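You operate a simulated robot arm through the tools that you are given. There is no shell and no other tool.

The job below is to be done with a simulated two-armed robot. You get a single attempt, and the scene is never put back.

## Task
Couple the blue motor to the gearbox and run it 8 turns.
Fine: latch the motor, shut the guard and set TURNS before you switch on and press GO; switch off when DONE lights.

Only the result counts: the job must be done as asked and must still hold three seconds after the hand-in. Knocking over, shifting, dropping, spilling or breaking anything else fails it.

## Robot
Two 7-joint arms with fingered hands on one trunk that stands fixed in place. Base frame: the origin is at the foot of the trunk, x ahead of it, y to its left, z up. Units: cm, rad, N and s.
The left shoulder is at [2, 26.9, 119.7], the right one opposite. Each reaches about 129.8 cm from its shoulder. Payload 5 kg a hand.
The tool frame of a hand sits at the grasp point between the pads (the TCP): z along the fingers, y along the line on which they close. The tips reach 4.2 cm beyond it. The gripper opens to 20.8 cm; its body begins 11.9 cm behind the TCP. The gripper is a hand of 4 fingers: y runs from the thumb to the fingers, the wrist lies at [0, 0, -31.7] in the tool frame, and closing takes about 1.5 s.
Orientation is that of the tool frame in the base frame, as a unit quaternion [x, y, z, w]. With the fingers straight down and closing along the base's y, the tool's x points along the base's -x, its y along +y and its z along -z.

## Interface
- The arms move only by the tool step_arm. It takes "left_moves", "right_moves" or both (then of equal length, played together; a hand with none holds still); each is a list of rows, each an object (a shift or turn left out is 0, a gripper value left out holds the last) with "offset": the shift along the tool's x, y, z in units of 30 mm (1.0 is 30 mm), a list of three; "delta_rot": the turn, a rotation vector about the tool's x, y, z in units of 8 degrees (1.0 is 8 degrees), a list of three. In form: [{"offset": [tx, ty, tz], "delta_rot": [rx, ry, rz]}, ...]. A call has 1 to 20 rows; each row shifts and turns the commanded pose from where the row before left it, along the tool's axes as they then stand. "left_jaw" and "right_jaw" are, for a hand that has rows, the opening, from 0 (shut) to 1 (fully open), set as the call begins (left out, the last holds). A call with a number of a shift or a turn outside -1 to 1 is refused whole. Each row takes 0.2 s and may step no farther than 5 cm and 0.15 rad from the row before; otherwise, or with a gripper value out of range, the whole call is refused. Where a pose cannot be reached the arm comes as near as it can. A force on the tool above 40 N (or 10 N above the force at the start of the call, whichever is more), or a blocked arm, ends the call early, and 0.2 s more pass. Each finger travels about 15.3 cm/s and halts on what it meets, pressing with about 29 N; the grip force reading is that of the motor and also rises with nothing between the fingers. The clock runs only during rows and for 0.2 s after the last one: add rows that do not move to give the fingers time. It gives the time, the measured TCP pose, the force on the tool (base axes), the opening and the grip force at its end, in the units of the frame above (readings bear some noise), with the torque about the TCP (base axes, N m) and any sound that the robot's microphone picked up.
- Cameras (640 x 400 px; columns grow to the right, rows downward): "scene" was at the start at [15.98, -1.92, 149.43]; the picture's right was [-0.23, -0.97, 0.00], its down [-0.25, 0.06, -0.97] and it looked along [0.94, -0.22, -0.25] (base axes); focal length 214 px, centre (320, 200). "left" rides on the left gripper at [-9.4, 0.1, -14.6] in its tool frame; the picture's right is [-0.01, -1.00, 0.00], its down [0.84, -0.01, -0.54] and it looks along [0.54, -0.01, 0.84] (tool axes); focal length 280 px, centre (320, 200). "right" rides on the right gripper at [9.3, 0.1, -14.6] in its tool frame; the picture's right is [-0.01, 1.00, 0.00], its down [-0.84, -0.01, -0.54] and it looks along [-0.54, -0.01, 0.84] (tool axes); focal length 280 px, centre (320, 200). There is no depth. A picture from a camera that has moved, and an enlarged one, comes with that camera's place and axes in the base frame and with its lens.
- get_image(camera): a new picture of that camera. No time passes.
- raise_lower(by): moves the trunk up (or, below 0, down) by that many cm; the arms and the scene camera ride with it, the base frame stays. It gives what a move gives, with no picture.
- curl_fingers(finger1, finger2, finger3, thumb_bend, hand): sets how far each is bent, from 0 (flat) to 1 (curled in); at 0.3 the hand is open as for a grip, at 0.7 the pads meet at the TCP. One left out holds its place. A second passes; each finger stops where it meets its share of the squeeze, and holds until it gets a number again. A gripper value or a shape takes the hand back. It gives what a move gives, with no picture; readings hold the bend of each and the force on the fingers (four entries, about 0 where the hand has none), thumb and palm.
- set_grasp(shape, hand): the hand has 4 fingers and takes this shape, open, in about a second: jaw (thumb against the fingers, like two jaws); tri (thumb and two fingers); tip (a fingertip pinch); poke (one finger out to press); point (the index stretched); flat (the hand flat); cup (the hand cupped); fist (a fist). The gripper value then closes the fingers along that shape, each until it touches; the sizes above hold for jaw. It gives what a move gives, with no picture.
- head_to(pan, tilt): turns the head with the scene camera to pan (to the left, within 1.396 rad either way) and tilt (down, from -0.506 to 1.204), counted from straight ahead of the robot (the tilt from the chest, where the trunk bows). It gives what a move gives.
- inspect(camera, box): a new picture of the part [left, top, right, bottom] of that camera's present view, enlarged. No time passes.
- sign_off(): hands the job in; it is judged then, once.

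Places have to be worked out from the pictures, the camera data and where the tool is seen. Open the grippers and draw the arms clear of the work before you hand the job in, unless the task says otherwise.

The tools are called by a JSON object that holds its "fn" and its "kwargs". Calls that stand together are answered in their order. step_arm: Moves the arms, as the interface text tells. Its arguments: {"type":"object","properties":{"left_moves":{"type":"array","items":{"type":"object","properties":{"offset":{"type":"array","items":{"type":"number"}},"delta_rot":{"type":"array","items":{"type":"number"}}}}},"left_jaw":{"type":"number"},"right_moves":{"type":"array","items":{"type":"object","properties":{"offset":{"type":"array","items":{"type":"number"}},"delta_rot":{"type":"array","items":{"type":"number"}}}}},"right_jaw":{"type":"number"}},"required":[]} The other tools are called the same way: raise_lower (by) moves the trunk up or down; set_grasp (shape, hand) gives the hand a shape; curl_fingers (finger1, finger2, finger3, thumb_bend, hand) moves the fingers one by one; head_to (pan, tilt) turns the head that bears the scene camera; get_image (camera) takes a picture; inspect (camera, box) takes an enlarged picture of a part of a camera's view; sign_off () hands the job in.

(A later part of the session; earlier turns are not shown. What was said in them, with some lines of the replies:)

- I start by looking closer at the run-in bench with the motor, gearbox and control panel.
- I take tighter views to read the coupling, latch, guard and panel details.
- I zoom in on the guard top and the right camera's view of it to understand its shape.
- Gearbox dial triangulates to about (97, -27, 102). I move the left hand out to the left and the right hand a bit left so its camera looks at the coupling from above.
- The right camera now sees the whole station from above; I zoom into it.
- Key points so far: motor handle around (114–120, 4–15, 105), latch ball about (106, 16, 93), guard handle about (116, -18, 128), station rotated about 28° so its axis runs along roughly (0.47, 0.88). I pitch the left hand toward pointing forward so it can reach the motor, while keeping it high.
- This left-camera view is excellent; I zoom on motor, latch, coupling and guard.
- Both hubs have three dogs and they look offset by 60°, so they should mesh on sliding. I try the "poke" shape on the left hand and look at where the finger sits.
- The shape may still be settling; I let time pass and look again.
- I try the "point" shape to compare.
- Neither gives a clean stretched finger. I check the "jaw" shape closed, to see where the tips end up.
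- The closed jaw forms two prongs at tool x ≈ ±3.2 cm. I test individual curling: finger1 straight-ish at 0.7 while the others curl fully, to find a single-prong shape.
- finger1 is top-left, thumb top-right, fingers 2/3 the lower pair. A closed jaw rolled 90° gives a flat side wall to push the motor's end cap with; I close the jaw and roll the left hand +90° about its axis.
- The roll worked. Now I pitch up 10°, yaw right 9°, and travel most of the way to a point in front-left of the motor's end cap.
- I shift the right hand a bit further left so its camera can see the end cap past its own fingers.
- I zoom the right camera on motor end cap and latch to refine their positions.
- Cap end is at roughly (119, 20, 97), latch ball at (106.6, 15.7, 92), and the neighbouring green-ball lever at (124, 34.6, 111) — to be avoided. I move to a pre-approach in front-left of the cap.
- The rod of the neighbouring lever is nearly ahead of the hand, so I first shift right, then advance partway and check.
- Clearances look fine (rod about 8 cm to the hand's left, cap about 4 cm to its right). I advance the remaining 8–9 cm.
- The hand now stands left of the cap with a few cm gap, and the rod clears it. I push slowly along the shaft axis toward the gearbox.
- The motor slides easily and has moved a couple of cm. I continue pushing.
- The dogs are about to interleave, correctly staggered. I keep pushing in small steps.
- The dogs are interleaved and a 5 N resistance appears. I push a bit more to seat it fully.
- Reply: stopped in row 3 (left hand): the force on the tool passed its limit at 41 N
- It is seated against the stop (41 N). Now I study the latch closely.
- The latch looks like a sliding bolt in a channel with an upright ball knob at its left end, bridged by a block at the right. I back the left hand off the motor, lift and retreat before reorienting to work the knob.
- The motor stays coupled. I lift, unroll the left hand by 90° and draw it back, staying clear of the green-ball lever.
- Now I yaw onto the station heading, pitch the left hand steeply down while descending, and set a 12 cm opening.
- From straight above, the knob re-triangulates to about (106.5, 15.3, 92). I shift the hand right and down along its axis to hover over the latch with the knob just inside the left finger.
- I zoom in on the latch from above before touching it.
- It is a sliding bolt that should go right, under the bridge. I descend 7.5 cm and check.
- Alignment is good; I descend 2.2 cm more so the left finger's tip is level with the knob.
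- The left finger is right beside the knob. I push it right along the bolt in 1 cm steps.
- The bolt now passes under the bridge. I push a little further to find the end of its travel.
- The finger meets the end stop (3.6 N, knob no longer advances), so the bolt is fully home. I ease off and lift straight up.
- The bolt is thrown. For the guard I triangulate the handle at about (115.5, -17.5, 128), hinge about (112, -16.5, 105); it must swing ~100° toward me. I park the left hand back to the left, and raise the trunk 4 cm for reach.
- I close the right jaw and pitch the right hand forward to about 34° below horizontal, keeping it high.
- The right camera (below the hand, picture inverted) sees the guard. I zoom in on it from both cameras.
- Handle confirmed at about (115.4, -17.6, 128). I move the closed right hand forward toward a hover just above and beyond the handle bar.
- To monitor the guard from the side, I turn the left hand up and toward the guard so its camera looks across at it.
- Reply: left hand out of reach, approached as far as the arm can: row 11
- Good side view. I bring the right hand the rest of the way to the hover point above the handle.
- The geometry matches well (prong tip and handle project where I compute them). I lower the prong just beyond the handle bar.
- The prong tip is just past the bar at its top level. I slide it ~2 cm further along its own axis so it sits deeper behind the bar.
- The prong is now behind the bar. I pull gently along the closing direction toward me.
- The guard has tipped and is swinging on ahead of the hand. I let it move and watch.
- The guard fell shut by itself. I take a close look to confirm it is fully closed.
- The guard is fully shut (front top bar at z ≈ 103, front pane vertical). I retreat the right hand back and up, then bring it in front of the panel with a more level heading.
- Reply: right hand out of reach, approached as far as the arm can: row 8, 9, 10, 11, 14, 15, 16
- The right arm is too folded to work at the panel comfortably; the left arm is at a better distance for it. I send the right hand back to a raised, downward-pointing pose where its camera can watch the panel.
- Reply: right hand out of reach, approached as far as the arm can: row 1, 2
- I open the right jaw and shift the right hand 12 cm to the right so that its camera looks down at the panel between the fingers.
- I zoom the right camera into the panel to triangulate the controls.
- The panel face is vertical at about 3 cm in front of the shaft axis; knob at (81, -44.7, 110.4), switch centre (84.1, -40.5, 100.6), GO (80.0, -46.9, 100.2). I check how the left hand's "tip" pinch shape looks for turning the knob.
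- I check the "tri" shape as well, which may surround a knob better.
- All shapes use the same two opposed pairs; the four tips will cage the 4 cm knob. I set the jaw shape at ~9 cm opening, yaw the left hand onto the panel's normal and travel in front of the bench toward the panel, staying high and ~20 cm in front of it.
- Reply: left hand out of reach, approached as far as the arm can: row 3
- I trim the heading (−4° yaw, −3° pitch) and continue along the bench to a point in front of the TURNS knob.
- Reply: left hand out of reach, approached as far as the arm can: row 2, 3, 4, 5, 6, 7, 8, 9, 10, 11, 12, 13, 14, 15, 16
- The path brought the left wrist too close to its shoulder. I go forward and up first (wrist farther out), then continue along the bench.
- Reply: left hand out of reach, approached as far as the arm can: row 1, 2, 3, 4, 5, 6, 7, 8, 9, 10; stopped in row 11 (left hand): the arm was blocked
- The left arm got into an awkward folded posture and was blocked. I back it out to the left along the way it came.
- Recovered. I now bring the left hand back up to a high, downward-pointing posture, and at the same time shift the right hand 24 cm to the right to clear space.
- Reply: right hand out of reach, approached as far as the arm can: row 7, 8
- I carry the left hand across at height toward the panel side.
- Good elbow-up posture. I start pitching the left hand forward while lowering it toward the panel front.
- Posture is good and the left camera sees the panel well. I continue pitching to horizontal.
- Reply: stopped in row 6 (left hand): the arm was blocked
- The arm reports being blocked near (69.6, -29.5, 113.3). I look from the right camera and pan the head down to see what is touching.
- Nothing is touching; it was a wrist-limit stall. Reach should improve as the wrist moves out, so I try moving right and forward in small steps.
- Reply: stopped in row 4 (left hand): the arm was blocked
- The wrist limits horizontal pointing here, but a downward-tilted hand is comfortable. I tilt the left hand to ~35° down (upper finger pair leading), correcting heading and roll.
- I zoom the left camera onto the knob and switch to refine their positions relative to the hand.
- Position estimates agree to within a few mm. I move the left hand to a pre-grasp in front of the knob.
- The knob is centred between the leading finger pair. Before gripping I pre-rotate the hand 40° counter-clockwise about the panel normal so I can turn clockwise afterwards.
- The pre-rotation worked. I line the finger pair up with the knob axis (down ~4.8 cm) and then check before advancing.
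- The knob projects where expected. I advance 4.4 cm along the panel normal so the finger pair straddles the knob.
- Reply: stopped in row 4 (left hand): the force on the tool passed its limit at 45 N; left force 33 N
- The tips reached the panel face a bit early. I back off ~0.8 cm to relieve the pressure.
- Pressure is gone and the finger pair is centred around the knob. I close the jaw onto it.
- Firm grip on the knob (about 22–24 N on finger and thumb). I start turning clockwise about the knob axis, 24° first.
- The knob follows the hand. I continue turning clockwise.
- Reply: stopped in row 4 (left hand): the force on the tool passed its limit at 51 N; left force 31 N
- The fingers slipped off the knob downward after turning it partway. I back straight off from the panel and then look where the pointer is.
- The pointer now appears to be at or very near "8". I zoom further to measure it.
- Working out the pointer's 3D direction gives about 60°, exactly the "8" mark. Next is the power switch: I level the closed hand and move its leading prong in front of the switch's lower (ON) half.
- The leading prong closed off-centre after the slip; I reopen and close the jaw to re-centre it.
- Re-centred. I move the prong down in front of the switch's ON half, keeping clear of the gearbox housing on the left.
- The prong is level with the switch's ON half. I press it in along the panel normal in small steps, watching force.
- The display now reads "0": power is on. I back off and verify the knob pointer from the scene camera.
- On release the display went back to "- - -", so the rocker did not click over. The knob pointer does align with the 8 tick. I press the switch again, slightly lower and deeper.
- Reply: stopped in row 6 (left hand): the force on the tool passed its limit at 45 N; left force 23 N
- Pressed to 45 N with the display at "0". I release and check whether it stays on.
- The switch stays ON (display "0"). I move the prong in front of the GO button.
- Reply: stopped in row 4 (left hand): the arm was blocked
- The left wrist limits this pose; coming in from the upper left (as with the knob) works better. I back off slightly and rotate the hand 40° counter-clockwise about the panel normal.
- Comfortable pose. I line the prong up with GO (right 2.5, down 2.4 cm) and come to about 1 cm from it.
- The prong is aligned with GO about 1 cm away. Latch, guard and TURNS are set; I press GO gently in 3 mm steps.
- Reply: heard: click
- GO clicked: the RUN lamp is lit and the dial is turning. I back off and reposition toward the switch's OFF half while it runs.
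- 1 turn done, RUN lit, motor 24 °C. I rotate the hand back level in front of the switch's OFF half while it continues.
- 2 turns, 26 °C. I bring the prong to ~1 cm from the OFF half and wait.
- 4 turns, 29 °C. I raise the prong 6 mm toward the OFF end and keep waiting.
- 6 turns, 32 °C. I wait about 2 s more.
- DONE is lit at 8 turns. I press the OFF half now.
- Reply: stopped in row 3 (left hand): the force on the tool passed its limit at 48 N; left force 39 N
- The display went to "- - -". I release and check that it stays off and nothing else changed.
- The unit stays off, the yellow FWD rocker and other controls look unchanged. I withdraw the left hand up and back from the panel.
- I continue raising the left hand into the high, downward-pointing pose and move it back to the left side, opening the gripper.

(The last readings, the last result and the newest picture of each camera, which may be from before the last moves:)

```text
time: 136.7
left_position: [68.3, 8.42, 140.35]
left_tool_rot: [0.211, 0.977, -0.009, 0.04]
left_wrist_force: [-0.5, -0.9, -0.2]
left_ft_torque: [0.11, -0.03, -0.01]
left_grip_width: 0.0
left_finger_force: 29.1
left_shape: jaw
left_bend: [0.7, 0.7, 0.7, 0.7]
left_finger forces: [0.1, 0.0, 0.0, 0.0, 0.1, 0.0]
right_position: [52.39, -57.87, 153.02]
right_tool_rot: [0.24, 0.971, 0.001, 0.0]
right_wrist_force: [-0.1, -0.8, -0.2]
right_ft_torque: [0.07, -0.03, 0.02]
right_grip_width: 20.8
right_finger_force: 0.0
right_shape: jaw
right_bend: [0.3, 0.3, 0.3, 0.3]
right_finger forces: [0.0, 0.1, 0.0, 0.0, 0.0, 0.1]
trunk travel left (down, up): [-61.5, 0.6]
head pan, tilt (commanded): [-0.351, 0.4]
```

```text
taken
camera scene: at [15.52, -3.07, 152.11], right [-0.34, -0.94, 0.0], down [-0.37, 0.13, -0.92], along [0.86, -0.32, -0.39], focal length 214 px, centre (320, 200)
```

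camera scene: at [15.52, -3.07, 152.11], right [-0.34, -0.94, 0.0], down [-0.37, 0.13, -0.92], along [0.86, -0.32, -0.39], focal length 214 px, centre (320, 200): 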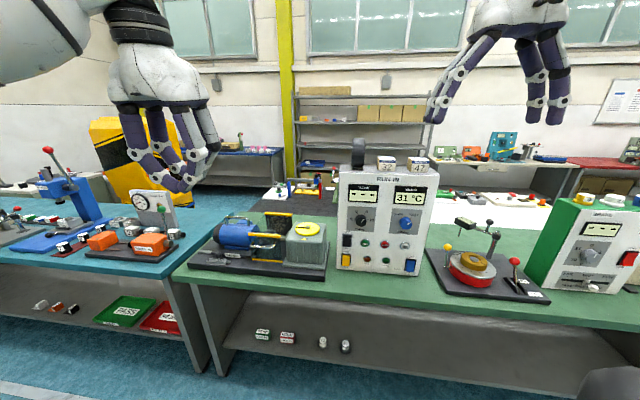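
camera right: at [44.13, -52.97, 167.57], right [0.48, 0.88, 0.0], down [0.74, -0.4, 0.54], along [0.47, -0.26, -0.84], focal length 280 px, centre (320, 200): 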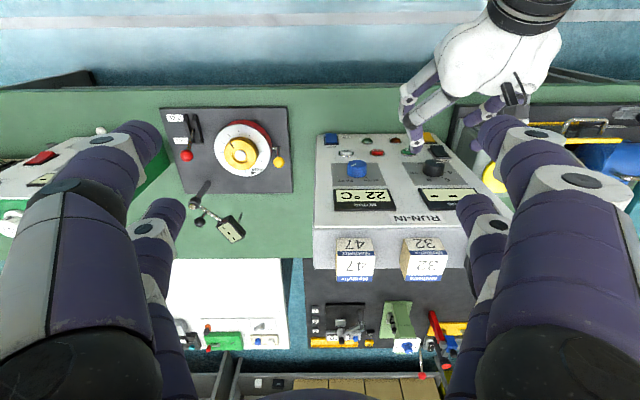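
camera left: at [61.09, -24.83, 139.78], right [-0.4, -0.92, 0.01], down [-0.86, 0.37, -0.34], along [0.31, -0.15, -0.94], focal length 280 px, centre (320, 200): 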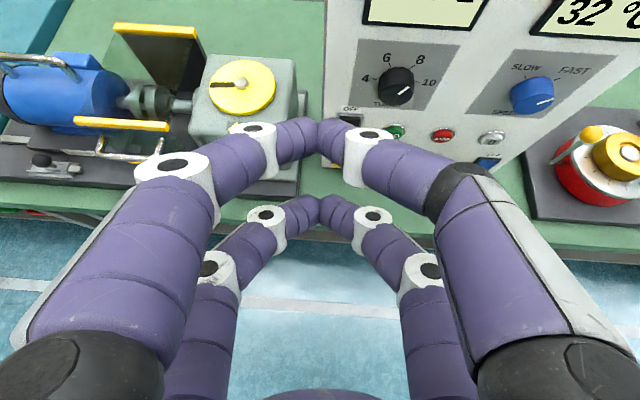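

Both hands are high and clear. I open the left gripper, draw it back a bit more, and inspect the final state of motor, latch, guard and panel.

{"fn": "step_arm", "kwargs": {"left_moves": [{"offset": [0.8, 0.4, -0.5]}, {"offset": [0.8, 0.4, -0.5]}, {"offset": [0.8, 0.4, -0.5]}, {"offset": [0.8, 0.4, -0.5]}, {"offset": [0, 0, 0]}, {"offset": [0, 0, 0]}, {"offset": [0, 0, 0]}, {"offset": [0, 0, 0]}], "left_jaw": 1}}

{"fn": "inspect", "kwargs": {"camera": "scene", "box": [180, 200, 340, 290]}}

{"fn": "inspect", "kwargs": {"camera": "scene", "box": [325, 150, 445, 285]}}

{"fn": "inspect", "kwargs": {"camera": "scene", "box": [0, 130, 220, 280]}}

```text
time: 138.5
left_position: [60.59, 17.04, 145.82]
left_tool_rot: [0.209, 0.977, -0.009, 0.041]
left_wrist_force: [0.3, -0.3, 0.2]
left_ft_torque: [0.02, -0.1, 0.02]
left_grip_width: 20.8
left_finger_force: 0.1
left_shape: jaw
left_bend: [0.3, 0.3, 0.3, 0.3]
left_finger forces: [0.1, 0.0, 0.1, 0.0, 0.0, 0.0]
right_position: [52.41, -57.77, 153.17]
right_tool_rot: [0.238, 0.971, 0.0, 0.001]
right_wrist_force: [-1.5, 0.9, 0.3]
right_ft_torque: [-0.06, -0.07, 0.03]
right_grip_width: 20.77
right_finger_force: 0.0
right_shape: jaw
right_bend: [0.3, 0.3, 0.3, 0.3]
right_finger forces: [0.0, 0.1, 0.0, 0.0, 0.0, 0.0]
trunk travel left (down, up): [-61.5, 0.6]
head pan, tilt (commanded): [-0.351, 0.4]
```

```text
4.00 times, centred on (260, 245) of scene
camera zoom: at [15.46, -2.95, 152.12], right [-0.34, -0.94, 0.0], down [-0.36, 0.13, -0.92], along [0.87, -0.32, -0.39], focal length 858 px, centre (560, 20)
```

zoom: 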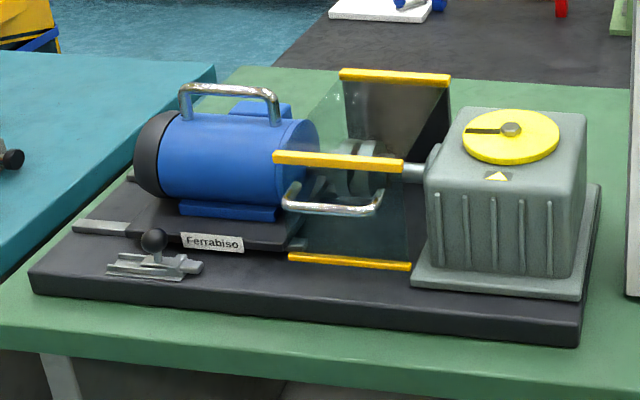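

```text
2.96 times, centred on (385, 218) of scene
camera zoom: at [15.46, -2.95, 152.12], right [-0.34, -0.94, 0.0], down [-0.36, 0.13, -0.92], along [0.87, -0.32, -0.39], focal length 636 px, centre (127, 148)
```

zoom: 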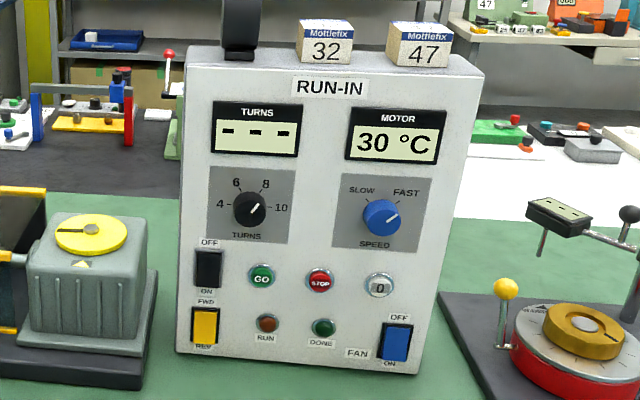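

```text
2.67 times, centred on (110, 205) of scene
camera zoom: at [15.46, -2.95, 152.12], right [-0.34, -0.94, 0.0], down [-0.36, 0.13, -0.92], along [0.87, -0.32, -0.39], focal length 572 px, centre (880, 187)
```

zoom: 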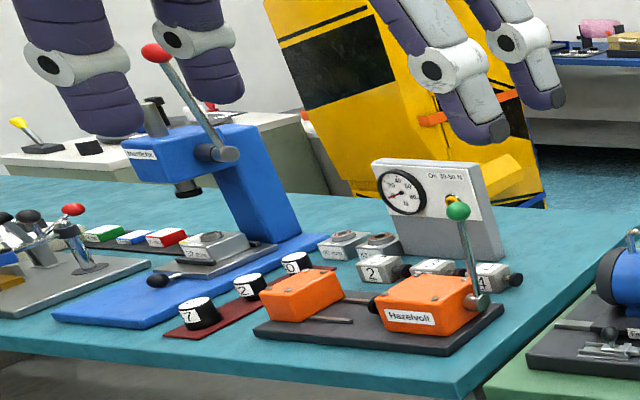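

Final check: the motor is coupled and the bolt thrown. The guard is shut and TURNS is at 8. The run ended with DONE at 8 turns, and the switch is OFF. Both grippers are open and clear of the work, so I hand the job in.

{"fn": "sign_off", "kwargs": {}}

```text
The job is handed in.
```

The blue motor is coupled to the gearbox and ran 8 turns. DONE lit with the TURNS display at 8, and I then switched it off. I handed the job in, but I haven't been told how it was judged.

- **Coupling and latch:** the motor slid up to its stop with the coupling teeth interleaved. The bolt is pushed fully home.
- **Guard:** I pulled it past its balance point and it dropped shut on its own. It looks fully closed.
- **TURNS knob:** my grip slipped partway through turning it, and the knob ended up on 8. I checked the pointer against the 8 mark before switching on.
- **Switch:** the first press didn't hold, so I pressed again and it stayed on. Power is now off and the display is blank.
- **Contact forces:** while gripping the knob and pressing the switch I pushed on the panel with up to about 50 N. It doesn't look shifted, and the fan, direction and speed controls look unchanged.

Both grippers are open and clear of the bench.
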